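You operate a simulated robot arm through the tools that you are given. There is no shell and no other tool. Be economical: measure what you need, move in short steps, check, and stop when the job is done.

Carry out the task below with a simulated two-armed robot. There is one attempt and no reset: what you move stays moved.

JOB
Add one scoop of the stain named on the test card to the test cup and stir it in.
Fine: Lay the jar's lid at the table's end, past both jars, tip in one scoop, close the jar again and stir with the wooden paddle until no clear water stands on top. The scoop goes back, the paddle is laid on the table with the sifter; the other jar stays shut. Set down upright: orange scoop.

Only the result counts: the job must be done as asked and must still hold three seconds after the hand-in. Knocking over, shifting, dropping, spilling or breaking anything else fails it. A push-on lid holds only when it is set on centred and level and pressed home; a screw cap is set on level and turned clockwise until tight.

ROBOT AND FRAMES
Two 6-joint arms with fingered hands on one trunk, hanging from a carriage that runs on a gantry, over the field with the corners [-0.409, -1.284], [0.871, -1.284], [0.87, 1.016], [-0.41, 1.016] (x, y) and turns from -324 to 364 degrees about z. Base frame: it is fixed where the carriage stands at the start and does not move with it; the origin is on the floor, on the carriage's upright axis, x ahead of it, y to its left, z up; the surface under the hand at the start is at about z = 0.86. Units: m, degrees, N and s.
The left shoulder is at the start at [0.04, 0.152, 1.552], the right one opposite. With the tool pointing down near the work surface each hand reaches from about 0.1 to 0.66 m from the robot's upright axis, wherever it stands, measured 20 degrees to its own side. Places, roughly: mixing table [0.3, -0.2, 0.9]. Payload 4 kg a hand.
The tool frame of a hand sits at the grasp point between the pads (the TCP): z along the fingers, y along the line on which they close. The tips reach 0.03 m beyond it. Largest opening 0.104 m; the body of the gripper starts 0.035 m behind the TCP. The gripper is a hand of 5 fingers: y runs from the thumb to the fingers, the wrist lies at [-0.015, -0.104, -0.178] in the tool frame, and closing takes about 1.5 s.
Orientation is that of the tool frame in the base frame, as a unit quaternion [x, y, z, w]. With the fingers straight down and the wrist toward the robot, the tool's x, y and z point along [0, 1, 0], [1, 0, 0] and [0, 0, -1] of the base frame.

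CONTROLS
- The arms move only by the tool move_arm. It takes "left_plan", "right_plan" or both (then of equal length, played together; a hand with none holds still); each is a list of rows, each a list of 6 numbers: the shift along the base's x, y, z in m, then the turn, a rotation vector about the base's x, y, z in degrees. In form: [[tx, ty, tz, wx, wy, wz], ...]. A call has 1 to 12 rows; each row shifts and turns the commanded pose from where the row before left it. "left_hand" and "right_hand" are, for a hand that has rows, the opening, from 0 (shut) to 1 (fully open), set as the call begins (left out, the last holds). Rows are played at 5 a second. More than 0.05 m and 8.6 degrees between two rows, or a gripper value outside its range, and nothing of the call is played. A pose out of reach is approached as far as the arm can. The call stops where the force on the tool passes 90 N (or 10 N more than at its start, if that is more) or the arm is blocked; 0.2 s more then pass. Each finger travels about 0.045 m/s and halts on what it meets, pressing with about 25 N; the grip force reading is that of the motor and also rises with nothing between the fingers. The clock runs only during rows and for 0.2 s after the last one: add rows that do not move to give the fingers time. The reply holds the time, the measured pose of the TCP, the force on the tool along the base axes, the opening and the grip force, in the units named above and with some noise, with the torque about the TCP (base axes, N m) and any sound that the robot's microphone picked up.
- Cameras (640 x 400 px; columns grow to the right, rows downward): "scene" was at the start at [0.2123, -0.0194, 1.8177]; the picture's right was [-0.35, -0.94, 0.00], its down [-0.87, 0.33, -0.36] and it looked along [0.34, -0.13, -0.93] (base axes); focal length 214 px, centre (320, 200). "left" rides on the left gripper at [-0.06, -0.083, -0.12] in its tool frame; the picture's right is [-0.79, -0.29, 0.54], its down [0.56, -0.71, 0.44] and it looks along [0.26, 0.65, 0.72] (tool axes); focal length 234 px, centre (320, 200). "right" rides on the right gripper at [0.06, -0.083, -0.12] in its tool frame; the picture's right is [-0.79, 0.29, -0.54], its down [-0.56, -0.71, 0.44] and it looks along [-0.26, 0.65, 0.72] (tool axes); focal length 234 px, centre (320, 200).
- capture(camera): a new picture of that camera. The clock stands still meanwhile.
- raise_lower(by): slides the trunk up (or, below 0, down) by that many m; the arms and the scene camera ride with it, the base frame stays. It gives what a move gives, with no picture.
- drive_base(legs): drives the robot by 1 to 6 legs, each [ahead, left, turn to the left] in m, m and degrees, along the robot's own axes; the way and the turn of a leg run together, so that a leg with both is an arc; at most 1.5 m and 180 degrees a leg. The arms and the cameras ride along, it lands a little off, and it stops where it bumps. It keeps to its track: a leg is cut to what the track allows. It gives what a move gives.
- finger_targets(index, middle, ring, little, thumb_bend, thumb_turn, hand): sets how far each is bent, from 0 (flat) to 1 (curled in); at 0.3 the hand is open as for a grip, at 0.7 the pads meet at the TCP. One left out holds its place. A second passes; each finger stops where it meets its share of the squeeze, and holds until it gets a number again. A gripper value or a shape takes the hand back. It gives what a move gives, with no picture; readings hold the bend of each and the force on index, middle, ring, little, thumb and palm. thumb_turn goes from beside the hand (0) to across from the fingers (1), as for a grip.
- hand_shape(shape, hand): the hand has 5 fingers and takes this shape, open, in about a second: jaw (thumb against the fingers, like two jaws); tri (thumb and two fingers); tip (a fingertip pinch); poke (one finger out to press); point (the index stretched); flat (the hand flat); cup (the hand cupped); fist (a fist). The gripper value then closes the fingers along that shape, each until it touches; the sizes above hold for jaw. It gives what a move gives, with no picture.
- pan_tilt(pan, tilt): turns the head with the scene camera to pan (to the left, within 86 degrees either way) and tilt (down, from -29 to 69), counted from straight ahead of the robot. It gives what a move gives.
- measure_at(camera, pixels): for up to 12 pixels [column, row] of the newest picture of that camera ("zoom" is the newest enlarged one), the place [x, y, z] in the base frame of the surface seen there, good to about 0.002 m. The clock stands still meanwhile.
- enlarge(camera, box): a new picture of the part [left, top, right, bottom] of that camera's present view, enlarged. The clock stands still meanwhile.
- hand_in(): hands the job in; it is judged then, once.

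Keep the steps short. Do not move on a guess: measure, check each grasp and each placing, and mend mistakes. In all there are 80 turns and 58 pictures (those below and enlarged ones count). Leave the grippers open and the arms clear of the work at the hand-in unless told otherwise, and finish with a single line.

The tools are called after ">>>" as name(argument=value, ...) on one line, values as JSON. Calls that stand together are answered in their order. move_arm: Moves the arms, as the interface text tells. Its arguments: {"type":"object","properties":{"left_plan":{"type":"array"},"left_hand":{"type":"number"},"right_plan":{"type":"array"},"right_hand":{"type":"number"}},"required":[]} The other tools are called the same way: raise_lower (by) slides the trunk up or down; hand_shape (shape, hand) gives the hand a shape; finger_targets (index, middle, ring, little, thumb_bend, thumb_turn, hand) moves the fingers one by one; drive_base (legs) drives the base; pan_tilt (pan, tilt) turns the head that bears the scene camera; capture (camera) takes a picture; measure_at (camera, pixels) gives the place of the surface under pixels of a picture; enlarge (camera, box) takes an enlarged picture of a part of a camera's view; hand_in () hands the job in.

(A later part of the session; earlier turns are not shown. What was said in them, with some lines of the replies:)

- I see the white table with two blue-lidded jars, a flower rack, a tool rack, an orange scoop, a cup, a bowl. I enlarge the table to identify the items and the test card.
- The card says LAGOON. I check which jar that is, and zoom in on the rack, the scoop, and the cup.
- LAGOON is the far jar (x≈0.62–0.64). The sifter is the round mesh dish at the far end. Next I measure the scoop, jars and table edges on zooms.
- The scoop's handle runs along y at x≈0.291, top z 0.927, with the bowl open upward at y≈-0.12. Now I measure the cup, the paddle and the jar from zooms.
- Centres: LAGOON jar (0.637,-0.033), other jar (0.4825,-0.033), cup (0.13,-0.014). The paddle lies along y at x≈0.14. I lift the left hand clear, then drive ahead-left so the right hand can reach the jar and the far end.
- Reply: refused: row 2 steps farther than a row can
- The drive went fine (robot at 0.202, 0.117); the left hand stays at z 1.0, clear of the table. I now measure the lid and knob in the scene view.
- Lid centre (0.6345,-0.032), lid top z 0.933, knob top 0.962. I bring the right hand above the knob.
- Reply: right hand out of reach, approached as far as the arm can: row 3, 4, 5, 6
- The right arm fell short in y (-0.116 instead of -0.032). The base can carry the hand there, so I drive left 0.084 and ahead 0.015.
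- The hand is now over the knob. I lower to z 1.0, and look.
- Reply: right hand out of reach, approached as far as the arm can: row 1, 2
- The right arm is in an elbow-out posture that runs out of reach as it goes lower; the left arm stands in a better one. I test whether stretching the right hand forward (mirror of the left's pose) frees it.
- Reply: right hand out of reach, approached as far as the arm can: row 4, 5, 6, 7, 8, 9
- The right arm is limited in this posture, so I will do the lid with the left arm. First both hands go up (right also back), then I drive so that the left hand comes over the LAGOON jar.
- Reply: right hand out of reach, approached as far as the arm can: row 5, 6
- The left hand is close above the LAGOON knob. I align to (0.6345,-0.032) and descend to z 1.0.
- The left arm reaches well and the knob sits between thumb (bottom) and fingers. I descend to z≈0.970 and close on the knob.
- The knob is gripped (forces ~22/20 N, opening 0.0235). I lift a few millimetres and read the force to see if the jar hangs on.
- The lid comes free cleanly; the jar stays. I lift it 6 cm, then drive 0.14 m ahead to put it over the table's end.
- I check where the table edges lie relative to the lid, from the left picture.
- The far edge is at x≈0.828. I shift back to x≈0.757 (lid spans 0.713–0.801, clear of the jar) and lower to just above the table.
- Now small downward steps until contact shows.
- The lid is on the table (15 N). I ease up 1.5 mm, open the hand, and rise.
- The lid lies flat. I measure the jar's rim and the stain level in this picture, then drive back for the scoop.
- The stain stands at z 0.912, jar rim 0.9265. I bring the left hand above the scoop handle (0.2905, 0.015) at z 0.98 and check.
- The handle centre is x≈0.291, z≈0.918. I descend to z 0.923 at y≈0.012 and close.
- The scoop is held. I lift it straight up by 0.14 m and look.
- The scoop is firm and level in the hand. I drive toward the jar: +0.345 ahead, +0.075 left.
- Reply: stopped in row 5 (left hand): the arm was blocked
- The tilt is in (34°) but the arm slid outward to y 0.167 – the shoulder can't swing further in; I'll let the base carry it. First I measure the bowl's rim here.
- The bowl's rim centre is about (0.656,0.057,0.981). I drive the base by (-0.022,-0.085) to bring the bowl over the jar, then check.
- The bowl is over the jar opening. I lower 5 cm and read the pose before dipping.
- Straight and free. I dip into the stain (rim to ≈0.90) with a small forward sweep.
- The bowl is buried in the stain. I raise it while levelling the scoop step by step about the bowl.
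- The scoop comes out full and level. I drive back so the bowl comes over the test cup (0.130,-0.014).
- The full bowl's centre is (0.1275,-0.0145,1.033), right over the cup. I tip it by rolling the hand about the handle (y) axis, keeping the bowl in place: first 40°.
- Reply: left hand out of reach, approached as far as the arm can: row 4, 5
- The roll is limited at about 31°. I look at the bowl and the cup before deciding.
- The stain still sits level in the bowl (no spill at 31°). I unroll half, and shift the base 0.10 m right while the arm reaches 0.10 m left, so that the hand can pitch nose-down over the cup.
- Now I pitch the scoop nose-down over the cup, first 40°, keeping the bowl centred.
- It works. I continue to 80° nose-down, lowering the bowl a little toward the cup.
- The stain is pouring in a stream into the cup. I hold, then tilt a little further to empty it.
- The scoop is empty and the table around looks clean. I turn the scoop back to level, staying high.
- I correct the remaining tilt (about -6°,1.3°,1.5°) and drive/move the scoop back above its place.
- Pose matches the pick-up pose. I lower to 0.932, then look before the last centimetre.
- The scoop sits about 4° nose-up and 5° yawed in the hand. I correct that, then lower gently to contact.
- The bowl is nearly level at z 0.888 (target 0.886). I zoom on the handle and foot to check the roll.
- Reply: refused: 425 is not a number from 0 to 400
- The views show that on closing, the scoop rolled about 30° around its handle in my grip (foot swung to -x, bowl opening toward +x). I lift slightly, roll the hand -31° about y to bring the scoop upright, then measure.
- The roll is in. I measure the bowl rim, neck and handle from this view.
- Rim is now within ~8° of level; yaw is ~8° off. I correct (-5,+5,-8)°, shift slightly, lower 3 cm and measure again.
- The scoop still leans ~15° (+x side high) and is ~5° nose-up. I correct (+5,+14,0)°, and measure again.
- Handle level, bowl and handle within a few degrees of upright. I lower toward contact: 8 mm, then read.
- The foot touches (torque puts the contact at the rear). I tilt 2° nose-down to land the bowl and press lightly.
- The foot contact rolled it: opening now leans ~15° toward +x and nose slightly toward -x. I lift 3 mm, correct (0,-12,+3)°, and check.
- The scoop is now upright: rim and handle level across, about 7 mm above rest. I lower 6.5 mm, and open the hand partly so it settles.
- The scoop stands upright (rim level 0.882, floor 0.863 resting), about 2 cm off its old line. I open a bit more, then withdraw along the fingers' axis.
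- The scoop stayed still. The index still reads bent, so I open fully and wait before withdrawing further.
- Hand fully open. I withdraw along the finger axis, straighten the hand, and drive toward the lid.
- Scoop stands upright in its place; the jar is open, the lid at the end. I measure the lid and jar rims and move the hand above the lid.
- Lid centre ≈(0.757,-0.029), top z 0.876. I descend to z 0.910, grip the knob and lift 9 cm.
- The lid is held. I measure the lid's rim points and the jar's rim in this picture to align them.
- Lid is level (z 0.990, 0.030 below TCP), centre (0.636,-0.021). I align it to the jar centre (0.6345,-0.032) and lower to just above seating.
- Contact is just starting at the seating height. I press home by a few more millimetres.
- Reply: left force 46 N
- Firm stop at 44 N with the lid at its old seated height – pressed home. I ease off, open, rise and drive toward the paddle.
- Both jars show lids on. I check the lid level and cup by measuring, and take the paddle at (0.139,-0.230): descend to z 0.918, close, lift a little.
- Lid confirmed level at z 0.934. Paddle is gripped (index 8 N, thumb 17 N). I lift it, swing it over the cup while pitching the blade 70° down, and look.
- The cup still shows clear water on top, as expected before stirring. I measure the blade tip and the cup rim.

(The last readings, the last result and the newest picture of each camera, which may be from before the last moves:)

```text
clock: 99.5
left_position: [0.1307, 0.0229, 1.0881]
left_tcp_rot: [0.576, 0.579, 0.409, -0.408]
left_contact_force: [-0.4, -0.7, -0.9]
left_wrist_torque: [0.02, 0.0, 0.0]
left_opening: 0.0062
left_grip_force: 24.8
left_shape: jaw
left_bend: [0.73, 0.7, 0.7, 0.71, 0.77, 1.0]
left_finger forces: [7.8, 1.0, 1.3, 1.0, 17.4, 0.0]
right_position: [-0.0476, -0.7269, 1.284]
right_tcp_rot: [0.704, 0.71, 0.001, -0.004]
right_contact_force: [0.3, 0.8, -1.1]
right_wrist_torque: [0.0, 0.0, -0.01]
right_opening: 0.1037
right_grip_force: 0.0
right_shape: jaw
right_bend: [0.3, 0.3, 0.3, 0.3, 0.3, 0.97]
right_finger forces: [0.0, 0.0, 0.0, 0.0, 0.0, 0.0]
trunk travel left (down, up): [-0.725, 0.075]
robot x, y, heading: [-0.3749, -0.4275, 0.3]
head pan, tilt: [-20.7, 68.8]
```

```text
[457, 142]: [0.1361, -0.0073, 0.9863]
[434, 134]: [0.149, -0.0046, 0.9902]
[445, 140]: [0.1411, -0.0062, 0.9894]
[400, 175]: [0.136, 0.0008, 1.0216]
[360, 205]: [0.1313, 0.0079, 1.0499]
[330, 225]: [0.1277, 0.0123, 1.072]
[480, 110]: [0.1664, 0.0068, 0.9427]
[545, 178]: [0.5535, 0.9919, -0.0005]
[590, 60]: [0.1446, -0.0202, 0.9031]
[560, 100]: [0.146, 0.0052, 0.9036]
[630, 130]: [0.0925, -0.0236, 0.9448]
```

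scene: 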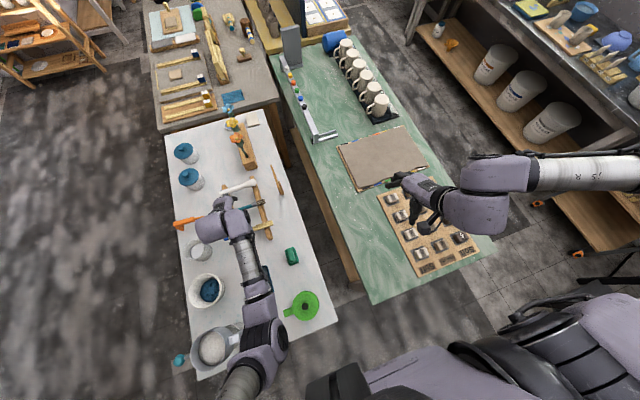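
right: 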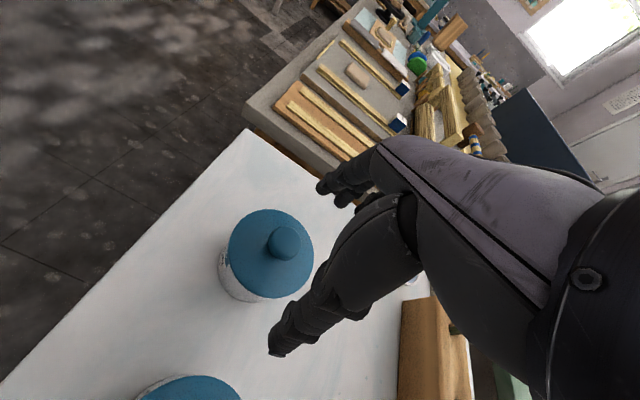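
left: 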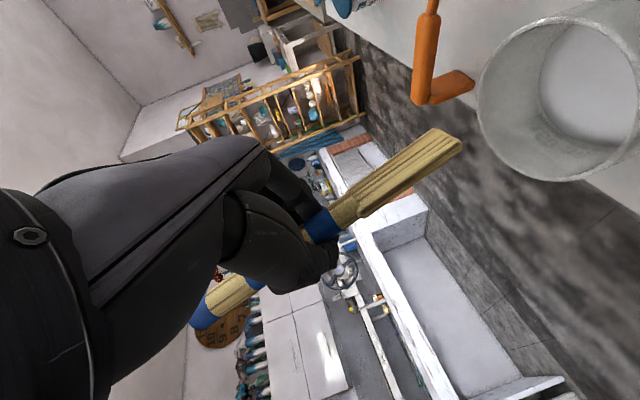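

The tip is at about (0.142,-0.010,0.986), cup rim z≈0.945, water 0.9035. I centre the blade, lower it into the water and make a first set of small circles.

>>> move_arm(left_plan=[[-0.004, -0.005, 0, 0, 0, 0], [-0.004, -0.005, -0.02, 0, 0, 0], [0, 0, -0.03, 0, 0, 0], [0, 0, -0.03, 0, 0, 0], [0, 0, -0.02, 0, 0, 0], [0, 0, 0, 0, 0, 0]])

>>> move_arm(left_plan=[[0.009, 0, 0, 0, 0, 0], [-0.0045, 0.0078, 0, 0, 0, 0], [-0.009, 0, 0, 0, 0, 0], [-0.0045, -0.0078, 0, 0, 0, 0], [0.0045, -0.0078, 0, 0, 0, 0], [0.009, 0, 0, 0, 0, 0], [0.0045, 0.0078, 0, 0, 0, 0], [-0.0045, 0.0078, 0, 0, 0, 0], [-0.009, 0, 0, 0, 0, 0], [-0.0045, -0.0078, 0, 0, 0, 0], [0.0045, -0.0078, 0, 0, 0, 0], [0.009, 0, 0, 0, 0, 0]])

```text
clock: 100.9
left_position: [0.1224, 0.0118, 0.987]
left_tcp_rot: [0.577, 0.579, 0.408, -0.407]
left_contact_force: [-0.2, 0.0, 0.3]
left_wrist_torque: [0.0, -0.02, 0.0]
left_opening: 0.0064
left_grip_force: 25.3
left_shape: jaw
left_bend: [0.73, 0.7, 0.7, 0.71, 0.77, 1.0]
left_finger forces: [7.8, 0.8, 1.5, 0.9, 17.4, 0.0]
right_position: [-0.0472, -0.7261, 1.2835]
right_tcp_rot: [0.703, 0.711, 0.002, -0.004]
right_contact_force: [-0.6, -0.2, 0.2]
right_wrist_torque: [-0.01, 0.0, 0.01]
right_opening: 0.1038
right_grip_force: 0.1
right_shape: jaw
right_bend: [0.3, 0.3, 0.3, 0.3, 0.3, 0.97]
right_finger forces: [0.0, 0.0, 0.1, 0.0, 0.1, 0.0]
trunk travel left (down, up): [-0.725, 0.075]
robot x, y, heading: [-0.3755, -0.426, 0.5]
head pan, tilt: [-20.7, 68.8]
```

```text
clock: 103.5
left_position: [0.1276, 0.0052, 0.9869]
left_tcp_rot: [0.576, 0.579, 0.409, -0.407]
left_contact_force: [0.0, -0.2, -1.0]
left_wrist_torque: [0.01, 0.0, 0.0]
left_opening: 0.0062
left_grip_force: 24.4
left_shape: jaw
left_bend: [0.73, 0.7, 0.7, 0.71, 0.77, 1.0]
left_finger forces: [7.9, 1.0, 1.3, 0.9, 17.5, 0.0]
right_position: [-0.0474, -0.7267, 1.2839]
right_tcp_rot: [0.703, 0.711, 0.003, -0.003]
right_contact_force: [0.0, -0.6, -0.7]
right_wrist_torque: [-0.03, 0.02, 0.02]
right_opening: 0.1038
right_grip_force: 0.0
right_shape: jaw
right_bend: [0.3, 0.3, 0.3, 0.3, 0.3, 0.97]
right_finger forces: [0.0, 0.0, 0.1, 0.0, 0.1, 0.0]
trunk travel left (down, up): [-0.725, 0.075]
robot x, y, heading: [-0.3748, -0.4269, 0.1]
head pan, tilt: [-20.7, 68.8]
```

No wall contact. I lower 4 mm more and keep stirring – several rounds – then look at the water.

>>> move_arm(left_plan=[[0.0045, 0.0078, -0.004, 0, 0, 0], [-0.0045, 0.0078, 0, 0, 0, 0], [-0.009, 0, 0, 0, 0, 0], [-0.0045, -0.0078, 0, 0, 0, 0], [0.0045, -0.0078, 0, 0, 0, 0], [0.009, 0, 0, 0, 0, 0], [0.0045, 0.0078, 0, 0, 0, 0], [-0.0045, 0.0078, 0, 0, 0, 0], [-0.009, 0, 0, 0, 0, 0], [-0.0045, -0.0078, 0, 0, 0, 0], [0.0045, -0.0078, 0, 0, 0, 0], [0.009, 0, 0, 0, 0, 0]])

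>>> move_arm(left_plan=[[0.0045, 0.0078, 0, 0, 0, 0], [-0.0045, 0.0078, 0, 0, 0, 0], [-0.009, 0, 0, 0, 0, 0], [-0.0045, -0.0078, 0, 0, 0, 0], [0.0045, -0.0078, 0, 0, 0, 0], [0.009, 0, 0, 0, 0, 0], [0.0045, 0.0078, 0, 0, 0, 0], [-0.0045, 0.0078, 0, 0, 0, 0], [-0.009, 0, 0, 0, 0, 0], [-0.0045, -0.0078, 0, 0, 0, 0], [0.0045, -0.0078, 0, 0, 0, 0], [0.009, 0, 0, 0, 0, 0]])

>>> move_arm(left_plan=[[0.0045, 0.0078, 0, 0, 0, 0], [-0.0045, 0.0078, 0, 0, 0, 0], [-0.009, 0, 0, 0, 0, 0], [-0.0045, -0.0078, 0, 0, 0, 0], [0.0045, -0.0078, 0, 0, 0, 0], [0.009, 0, 0, 0, 0, 0], [0.0045, 0.0078, 0, 0, 0, 0], [-0.0045, 0.0078, 0, 0, 0, 0], [-0.009, 0, 0, 0, 0, 0], [-0.0045, -0.0078, 0, 0, 0, 0], [0.0045, -0.0078, 0, 0, 0, 0], [0.009, 0, 0, 0, 0, 0]])

>>> move_arm(left_plan=[[0.0045, 0.0078, 0, 0, 0, 0], [-0.0045, 0.0078, 0, 0, 0, 0], [-0.009, 0, 0, 0, 0, 0], [-0.0045, -0.0078, 0, 0, 0, 0], [0.0045, -0.0078, 0, 0, 0, 0], [0.009, 0, 0, 0, 0, 0], [0.0045, 0.0078, 0, 0, 0, 0], [-0.0045, 0.0078, 0, 0, 0, 0], [-0.009, 0, 0, 0, 0, 0], [-0.0045, -0.0078, 0, 0, 0, 0], [0.0045, -0.0078, 0, 0, 0, 0], [0, 0.0078, 0, 0, 0, 0]])

>>> capture(camera="left")

```text
clock: 106.1
left_position: [0.128, 0.005, 0.9838]
left_tcp_rot: [0.577, 0.579, 0.408, -0.407]
left_contact_force: [-1.3, -0.4, -0.1]
left_wrist_torque: [0.0, 0.0, -0.02]
left_opening: 0.0062
left_grip_force: 25.0
left_shape: jaw
left_bend: [0.73, 0.7, 0.7, 0.71, 0.77, 1.0]
left_finger forces: [7.8, 0.9, 1.3, 0.9, 17.4, 0.1]
right_position: [-0.0469, -0.7262, 1.2843]
right_tcp_rot: [0.703, 0.711, 0.003, -0.004]
right_contact_force: [0.2, -0.1, -0.7]
right_wrist_torque: [0.03, -0.02, 0.03]
right_opening: 0.1039
right_grip_force: 0.0
right_shape: jaw
right_bend: [0.3, 0.3, 0.3, 0.3, 0.3, 0.97]
right_finger forces: [0.0, 0.0, 0.0, 0.0, 0.0, 0.0]
trunk travel left (down, up): [-0.725, 0.075]
robot x, y, heading: [-0.375, -0.425, 0.1]
head pan, tilt: [-20.7, 68.8]
```

```text
clock: 108.7
left_position: [0.128, 0.005, 0.9835]
left_tcp_rot: [0.576, 0.579, 0.409, -0.407]
left_contact_force: [0.4, 0.9, -0.3]
left_wrist_torque: [-0.01, 0.01, 0.03]
left_opening: 0.006
left_grip_force: 25.2
left_shape: jaw
left_bend: [0.73, 0.7, 0.7, 0.71, 0.77, 1.0]
left_finger forces: [7.6, 0.9, 1.2, 0.7, 17.2, 0.0]
right_position: [-0.0479, -0.7254, 1.2842]
right_tcp_rot: [0.703, 0.711, 0.003, -0.004]
right_contact_force: [0.2, 0.1, 0.1]
right_wrist_torque: [0.03, 0.0, 0.03]
right_opening: 0.1038
right_grip_force: 0.0
right_shape: jaw
right_bend: [0.3, 0.3, 0.3, 0.3, 0.3, 0.97]
right_finger forces: [0.1, 0.0, 0.1, 0.0, 0.0, 0.0]
trunk travel left (down, up): [-0.725, 0.075]
robot x, y, heading: [-0.3751, -0.4224, 0.1]
head pan, tilt: [-20.7, 68.8]
```

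```text
clock: 111.3
left_position: [0.1281, 0.0043, 0.9843]
left_tcp_rot: [0.577, 0.579, 0.407, -0.407]
left_contact_force: [0.4, -0.4, -1.3]
left_wrist_torque: [-0.04, 0.02, 0.0]
left_opening: 0.0061
left_grip_force: 24.9
left_shape: jaw
left_bend: [0.73, 0.7, 0.7, 0.71, 0.77, 1.0]
left_finger forces: [7.6, 0.8, 1.2, 0.8, 17.3, 0.0]
right_position: [-0.0477, -0.7252, 1.2844]
right_tcp_rot: [0.703, 0.711, 0.002, -0.004]
right_contact_force: [0.4, 0.2, -0.6]
right_wrist_torque: [0.01, 0.0, -0.01]
right_opening: 0.1037
right_grip_force: 0.1
right_shape: jaw
right_bend: [0.3, 0.3, 0.3, 0.3, 0.3, 0.97]
right_finger forces: [0.0, 0.1, 0.0, 0.1, 0.0, 0.0]
trunk travel left (down, up): [-0.725, 0.075]
robot x, y, heading: [-0.3774, -0.4216, 0.2]
head pan, tilt: [-20.7, 68.8]
```

```text
clock: 113.9
left_position: [0.1176, 0.0118, 0.9822]
left_tcp_rot: [0.576, 0.579, 0.409, -0.407]
left_contact_force: [1.4, 0.0, -0.5]
left_wrist_torque: [0.0, 0.0, 0.0]
left_opening: 0.0063
left_grip_force: 25.0
left_shape: jaw
left_bend: [0.73, 0.7, 0.7, 0.71, 0.77, 1.0]
left_finger forces: [7.6, 0.8, 1.3, 0.8, 17.3, 0.0]
right_position: [-0.0486, -0.727, 1.283]
right_tcp_rot: [0.704, 0.71, 0.002, -0.004]
right_contact_force: [-0.3, 0.8, -1.1]
right_wrist_torque: [0.0, 0.0, -0.02]
right_opening: 0.1038
right_grip_force: 0.0
right_shape: jaw
right_bend: [0.3, 0.3, 0.3, 0.3, 0.3, 0.97]
right_finger forces: [0.0, 0.0, 0.1, 0.0, 0.0, 0.0]
trunk travel left (down, up): [-0.725, 0.075]
robot x, y, heading: [-0.3729, -0.4239, -0.0]
head pan, tilt: [-20.7, 68.8]
```

```text
1 pictures are left
5 turns are left
```

left: 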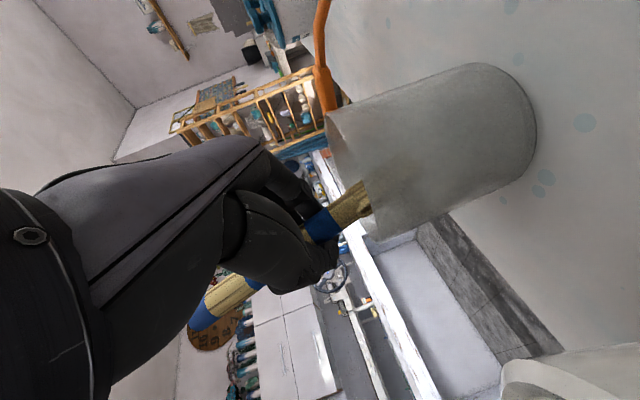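

No force, but little visible yet; 5 turns remain. I stir deeper for more rounds, then lift the paddle out, level it, and drive toward the sifter.

>>> move_arm(left_plan=[[0.0135, 0, -0.004, 0, 0, 0], [-0.0045, 0.0078, -0.002, 0, 0, 0], [-0.009, 0, 0, 0, 0, 0], [-0.0045, -0.0078, 0, 0, 0, 0], [0.0045, -0.0078, 0, 0, 0, 0], [0.009, 0, 0, 0, 0, 0], [0.0045, 0.0078, 0, 0, 0, 0], [-0.0045, 0.0078, 0, 0, 0, 0], [-0.009, 0, 0, 0, 0, 0], [-0.0045, -0.0078, 0, 0, 0, 0], [0.0045, -0.0078, 0, 0, 0, 0], [0.009, 0, 0, 0, 0, 0]])

>>> move_arm(left_plan=[[0.0045, 0.0078, 0, 0, 0, 0], [-0.0045, 0.0078, 0, 0, 0, 0], [-0.009, 0, 0, 0, 0, 0], [-0.0045, -0.0078, 0, 0, 0, 0], [0.0045, -0.0078, 0, 0, 0, 0], [0.009, 0, 0, 0, 0, 0], [0.0045, 0.0078, 0, 0, 0, 0], [-0.0045, 0.0078, 0, 0, 0, 0], [-0.009, 0, 0, 0, 0, 0], [-0.0045, -0.0078, 0, 0, 0, 0], [0.0045, -0.0078, 0, 0, 0, 0], [0.009, 0, 0, 0, 0, 0]])

>>> move_arm(left_plan=[[0.0045, 0.0078, 0, 0, 0, 0], [-0.0045, 0.0078, 0, 0, 0, 0], [-0.009, 0, 0, 0, 0, 0], [-0.0045, -0.0078, 0, 0, 0, 0], [0.0045, -0.0078, 0, 0, 0, 0], [0.009, 0, 0, 0, 0, 0], [0.0045, 0.0078, 0, 0, 0, 0], [-0.0045, 0.0078, 0, 0, 0, 0], [-0.009, 0, 0, 0, 0, 0], [-0.0045, -0.0078, 0, 0, 0, 0], [0.0045, -0.0078, 0, 0, 0, 0], [0, 0.0078, 0, 0, 0, 0]])

>>> move_arm(left_plan=[[0, 0, 0.03, 0, 0, 0], [0, 0, 0.045, 0, 0, 0], [0, 0, 0.045, 0, 0, 0], [0, -0.0207, 0.004, -7.55, 0, 0], [0, -0.0207, 0.004, -7.55, 0, 0], [0, -0.0207, 0.004, -7.55, 0, 0], [0, -0.0207, 0.004, -7.55, 0, 0], [0, -0.0207, 0.004, -7.55, 0, 0], [0, -0.0207, 0.004, -7.55, 0, 0], [0, -0.0207, 0.004, -7.55, 0, 0], [0, -0.0207, 0, -7.55, 0, 0], [0, -0.0207, 0, -7.55, 0, 0]])

>>> drive_base(legs=[[0, 0.074, 0], [0.594, 0, 0]])

```text
clock: 116.5
left_position: [0.1278, 0.0036, 0.9766]
left_tcp_rot: [0.577, 0.578, 0.409, -0.406]
left_contact_force: [-0.1, -0.3, -0.2]
left_wrist_torque: [-0.02, 0.0, -0.01]
left_opening: 0.0061
left_grip_force: 24.8
left_shape: jaw
left_bend: [0.73, 0.7, 0.7, 0.71, 0.77, 1.0]
left_finger forces: [7.6, 0.9, 1.3, 0.8, 17.2, 0.0]
right_position: [-0.0471, -0.7259, 1.2847]
right_tcp_rot: [0.703, 0.711, 0.002, -0.004]
right_contact_force: [0.6, 0.5, -0.5]
right_wrist_torque: [0.02, 0.0, -0.02]
right_opening: 0.1041
right_grip_force: 0.0
right_shape: jaw
right_bend: [0.3, 0.3, 0.3, 0.3, 0.3, 0.97]
right_finger forces: [0.1, 0.1, 0.0, 0.0, 0.0, 0.0]
trunk travel left (down, up): [-0.725, 0.075]
robot x, y, heading: [-0.3724, -0.4231, 0.1]
head pan, tilt: [-20.7, 68.8]
```

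```text
clock: 119.1
left_position: [0.1265, 0.0046, 0.9767]
left_tcp_rot: [0.577, 0.578, 0.408, -0.407]
left_contact_force: [-0.1, -0.6, -0.8]
left_wrist_torque: [0.01, 0.01, -0.02]
left_opening: 0.0061
left_grip_force: 24.7
left_shape: jaw
left_bend: [0.73, 0.7, 0.7, 0.7, 0.78, 1.0]
left_finger forces: [7.5, 0.7, 1.1, 0.7, 17.0, 0.0]
right_position: [-0.0474, -0.7259, 1.2845]
right_tcp_rot: [0.703, 0.711, 0.002, -0.004]
right_contact_force: [0.3, -0.3, 0.3]
right_wrist_torque: [-0.01, 0.01, 0.02]
right_opening: 0.1037
right_grip_force: 0.0
right_shape: jaw
right_bend: [0.3, 0.3, 0.3, 0.3, 0.3, 0.97]
right_finger forces: [0.1, 0.0, 0.1, 0.0, 0.0, 0.1]
trunk travel left (down, up): [-0.725, 0.075]
robot x, y, heading: [-0.3797, -0.4291, 0.4]
head pan, tilt: [-20.7, 68.8]
```

```text
clock: 121.7
left_position: [0.1185, 0.0118, 0.9774]
left_tcp_rot: [0.576, 0.579, 0.408, -0.407]
left_contact_force: [-1.0, 0.4, -0.6]
left_wrist_torque: [0.01, 0.0, 0.0]
left_opening: 0.0063
left_grip_force: 24.7
left_shape: jaw
left_bend: [0.73, 0.7, 0.7, 0.7, 0.78, 1.0]
left_finger forces: [7.3, 0.9, 1.1, 0.9, 16.8, 0.0]
right_position: [-0.0475, -0.7262, 1.2852]
right_tcp_rot: [0.704, 0.71, 0.002, -0.003]
right_contact_force: [0.3, 0.8, 0.4]
right_wrist_torque: [0.0, 0.0, 0.0]
right_opening: 0.104
right_grip_force: 0.1
right_shape: jaw
right_bend: [0.3, 0.3, 0.3, 0.3, 0.3, 0.97]
right_finger forces: [0.0, 0.1, 0.0, 0.1, 0.0, 0.0]
trunk travel left (down, up): [-0.725, 0.075]
robot x, y, heading: [-0.3736, -0.4263, -0.0]
head pan, tilt: [-20.7, 68.8]
```

```text
clock: 124.3
left_position: [0.1189, -0.1733, 1.1241]
left_tcp_rot: [0.706, 0.708, 0.014, -0.014]
left_contact_force: [0.1, -0.8, 0.2]
left_wrist_torque: [-0.01, 0.0, -0.02]
left_opening: 0.0062
left_grip_force: 24.9
left_shape: jaw
left_bend: [0.73, 0.7, 0.7, 0.7, 0.78, 1.0]
left_finger forces: [7.2, 0.7, 1.0, 0.9, 16.8, 0.0]
right_position: [-0.0474, -0.7269, 1.2828]
right_tcp_rot: [0.703, 0.711, 0.002, -0.005]
right_contact_force: [1.2, 0.3, 0.2]
right_wrist_torque: [0.01, 0.0, -0.01]
right_opening: 0.1041
right_grip_force: 0.1
right_shape: jaw
right_bend: [0.3, 0.3, 0.3, 0.3, 0.3, 0.97]
right_finger forces: [0.1, 0.0, 0.0, 0.0, 0.1, 0.1]
trunk travel left (down, up): [-0.725, 0.075]
robot x, y, heading: [-0.3781, -0.4287, 0.2]
head pan, tilt: [-20.7, 68.8]
```

```text
clock: 128.3
left_position: [0.7169, -0.0913, 1.1239]
left_tcp_rot: [0.704, 0.71, 0.015, -0.016]
left_contact_force: [-0.3, -1.1, -0.2]
left_wrist_torque: [0.01, -0.02, -0.04]
left_opening: 0.0064
left_grip_force: 24.7
left_shape: jaw
left_bend: [0.73, 0.7, 0.7, 0.7, 0.78, 1.0]
left_finger forces: [7.0, 0.7, 1.0, 0.9, 16.7, 0.1]
right_position: [0.5562, -0.6447, 1.2845]
right_tcp_rot: [0.701, 0.713, 0.002, -0.003]
right_contact_force: [-0.7, 0.6, -0.3]
right_wrist_torque: [0.02, 0.03, 0.01]
right_opening: 0.1035
right_grip_force: 0.1
right_shape: jaw
right_bend: [0.3, 0.3, 0.3, 0.3, 0.3, 0.97]
right_finger forces: [0.0, 0.1, 0.1, 0.0, 0.1, 0.0]
trunk travel left (down, up): [-0.725, 0.075]
robot x, y, heading: [0.2223, -0.3494, 0.6]
head pan, tilt: [-20.7, 68.8]
4 turns are left
```

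I move the levelled paddle to beside the sifter (0.750,-0.091), low above the table, and take my last picture there.

>>> move_arm(left_plan=[[0.011, 0, -0.04, 0, 0, 0], [0.011, 0, -0.04, 0, 0, 0], [0.011, 0, -0.04, 0, 0, 0], [0, 0, -0.04, 0, 0, 0], [0, 0, -0.037, 0, 0, 0], [0, 0, 0, 0, 0, 0]])

>>> capture(camera="left")

>>> measure_at(camera="left", pixels=[[457, 142], [434, 134], [445, 140], [400, 175], [360, 205], [330, 225], [230, 290], [205, 315], [520, 100], [480, 120], [480, 180], [560, 80]])

```text
clock: 129.7
left_position: [0.7503, -0.0905, 0.9274]
left_tcp_rot: [0.703, 0.711, 0.015, -0.015]
left_contact_force: [-0.5, -0.6, -0.5]
left_wrist_torque: [0.0, 0.02, -0.02]
left_opening: 0.0062
left_grip_force: 25.5
left_shape: jaw
left_bend: [0.73, 0.7, 0.7, 0.7, 0.78, 1.0]
left_finger forces: [6.8, 0.7, 0.8, 0.9, 16.5, 0.0]
right_position: [0.5557, -0.6454, 1.2834]
right_tcp_rot: [0.701, 0.713, 0.001, -0.004]
right_contact_force: [-0.2, 0.4, 0.6]
right_wrist_torque: [-0.01, -0.03, 0.03]
right_opening: 0.1038
right_grip_force: 0.1
right_shape: jaw
right_bend: [0.3, 0.3, 0.3, 0.3, 0.3, 0.97]
right_finger forces: [0.1, 0.1, 0.1, 0.1, 0.0, 0.0]
trunk travel left (down, up): [-0.725, 0.075]
robot x, y, heading: [0.227, -0.347, 0.6]
head pan, tilt: [-20.7, 68.8]
```

```text
0 pictures are left
```

left: 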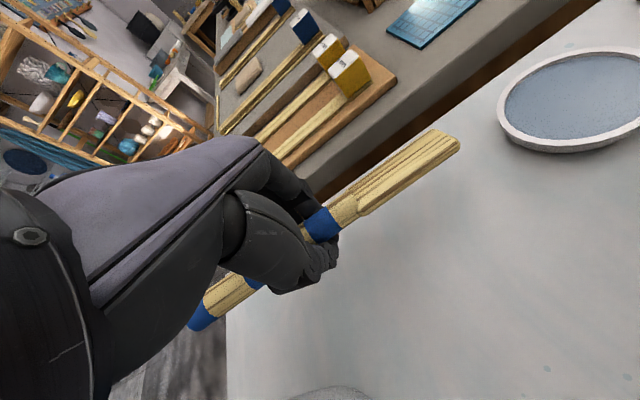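

```text
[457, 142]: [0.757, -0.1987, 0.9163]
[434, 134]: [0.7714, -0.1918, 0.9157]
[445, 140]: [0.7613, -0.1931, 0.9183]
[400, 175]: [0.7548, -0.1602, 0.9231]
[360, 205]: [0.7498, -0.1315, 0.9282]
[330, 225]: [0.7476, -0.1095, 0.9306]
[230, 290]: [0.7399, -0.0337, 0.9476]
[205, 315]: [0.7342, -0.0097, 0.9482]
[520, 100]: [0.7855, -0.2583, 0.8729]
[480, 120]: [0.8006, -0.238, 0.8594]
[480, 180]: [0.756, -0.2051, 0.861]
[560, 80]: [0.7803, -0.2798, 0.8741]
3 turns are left
```

The paddle is nearly level beside the sifter, blade end about 3 cm from it. I level 5° more, lower to just above the table, release, and rise clear.

>>> move_arm(left_plan=[[0, 0, -0.012, -5, 0, 0], [0, 0, -0.012, 0, 0, 0], [0, 0, -0.0105, 0, 0, 0], [0, 0, 0, 0, 0, 0]])

>>> move_arm(left_plan=[[0, 0, 0, 0, 0, 0], [0, 0, 0, 0, 0, 0], [0, 0, 0, 0, 0, 0], [0, 0, 0, 0, 0, 0], [0, 0, 0, 0, 0, 0], [0, 0, 0, 0, 0, 0], [0, 0, 0, 0, 0, 0], [0, 0, 0, 0, 0, 0], [0, 0, 0.02, 0, 0, 0], [0, 0, 0.04, 0, 0, 0], [0, 0, 0.04, 0, 0, 0], [0, 0, 0.04, 0, 0, 0]], left_hand=1)

>>> move_arm(left_plan=[[0, 0.01, 0.03, 0, 0, 0], [0, 0.01, 0.03, 0, 0, 0], [0, 0, 0, 0, 0, 0], [0, 0, 0, 0, 0, 0], [0, 0, 0, 0, 0, 0]])

```text
clock: 130.7
left_position: [0.7493, -0.0912, 0.8928]
left_tcp_rot: [0.704, 0.71, -0.017, 0.015]
left_contact_force: [0.6, 0.0, -0.3]
left_wrist_torque: [0.0, 0.0, -0.01]
left_opening: 0.0062
left_grip_force: 24.6
left_shape: jaw
left_bend: [0.73, 0.7, 0.7, 0.7, 0.78, 1.0]
left_finger forces: [6.8, 0.6, 0.8, 0.8, 16.5, 0.0]
right_position: [0.5554, -0.645, 1.2853]
right_tcp_rot: [0.701, 0.713, 0.002, -0.004]
right_contact_force: [0.7, -0.5, -0.7]
right_wrist_torque: [0.01, 0.01, -0.01]
right_opening: 0.1035
right_grip_force: 0.1
right_shape: jaw
right_bend: [0.3, 0.3, 0.3, 0.3, 0.3, 0.97]
right_finger forces: [0.0, 0.0, 0.0, 0.1, 0.0, 0.0]
trunk travel left (down, up): [-0.725, 0.075]
robot x, y, heading: [0.2222, -0.3485, 0.6]
head pan, tilt: [-20.7, 68.8]
```

```text
clock: 133.3
left_position: [0.7501, -0.0906, 1.0328]
left_tcp_rot: [0.703, 0.711, -0.016, 0.015]
left_contact_force: [-0.3, -0.7, 0.6]
left_wrist_torque: [0.01, 0.0, -0.02]
left_opening: 0.1036
left_grip_force: 0.0
left_shape: jaw
left_bend: [0.3, 0.3, 0.3, 0.3, 0.3, 0.97]
left_finger forces: [0.0, 0.0, 0.0, 0.1, 0.0, 0.1]
right_position: [0.5565, -0.6453, 1.2843]
right_tcp_rot: [0.701, 0.713, 0.002, -0.004]
right_contact_force: [0.7, 0.3, -0.1]
right_wrist_torque: [-0.02, 0.0, 0.0]
right_opening: 0.1037
right_grip_force: 0.1
right_shape: jaw
right_bend: [0.3, 0.3, 0.3, 0.3, 0.3, 0.97]
right_finger forces: [0.1, 0.0, 0.1, 0.0, 0.0, 0.0]
trunk travel left (down, up): [-0.725, 0.075]
robot x, y, heading: [0.2273, -0.3469, 0.6]
head pan, tilt: [-20.7, 68.8]
```

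```text
clock: 134.5
left_position: [0.7501, -0.0707, 1.0929]
left_tcp_rot: [0.703, 0.711, -0.017, 0.014]
left_contact_force: [-1.4, 0.4, -0.3]
left_wrist_torque: [-0.03, -0.04, -0.01]
left_opening: 0.1039
left_grip_force: 0.1
left_shape: jaw
left_bend: [0.3, 0.3, 0.3, 0.3, 0.3, 0.97]
left_finger forces: [0.0, 0.0, 0.0, 0.1, 0.1, 0.0]
right_position: [0.5559, -0.6461, 1.2839]
right_tcp_rot: [0.701, 0.714, 0.002, -0.004]
right_contact_force: [-0.3, 0.0, 0.2]
right_wrist_torque: [0.02, 0.05, -0.02]
right_opening: 0.1037
right_grip_force: 0.1
right_shape: jaw
right_bend: [0.3, 0.3, 0.3, 0.3, 0.3, 0.97]
right_finger forces: [0.0, 0.0, 0.1, 0.0, 0.0, 0.0]
trunk travel left (down, up): [-0.725, 0.075]
robot x, y, heading: [0.2187, -0.3486, 0.7]
head pan, tilt: [-20.7, 68.8]
2 turns are left
```

The paddle is released, both hands are open and the arms are clear; I hand the job in.

>>> hand_in()

```text
The job is handed in.
```

I handed the job in with every step carried out, but I never saw the water change colour, so the stirring is unconfirmed. One scoop of LAGOON went into the test cup, the jar is closed again with its lid pressed home, and the scoop stands upright about 2 cm off its old spot. I let the paddle go about 2 cm above the table beside the sifter, with no pictures left to see how it landed.
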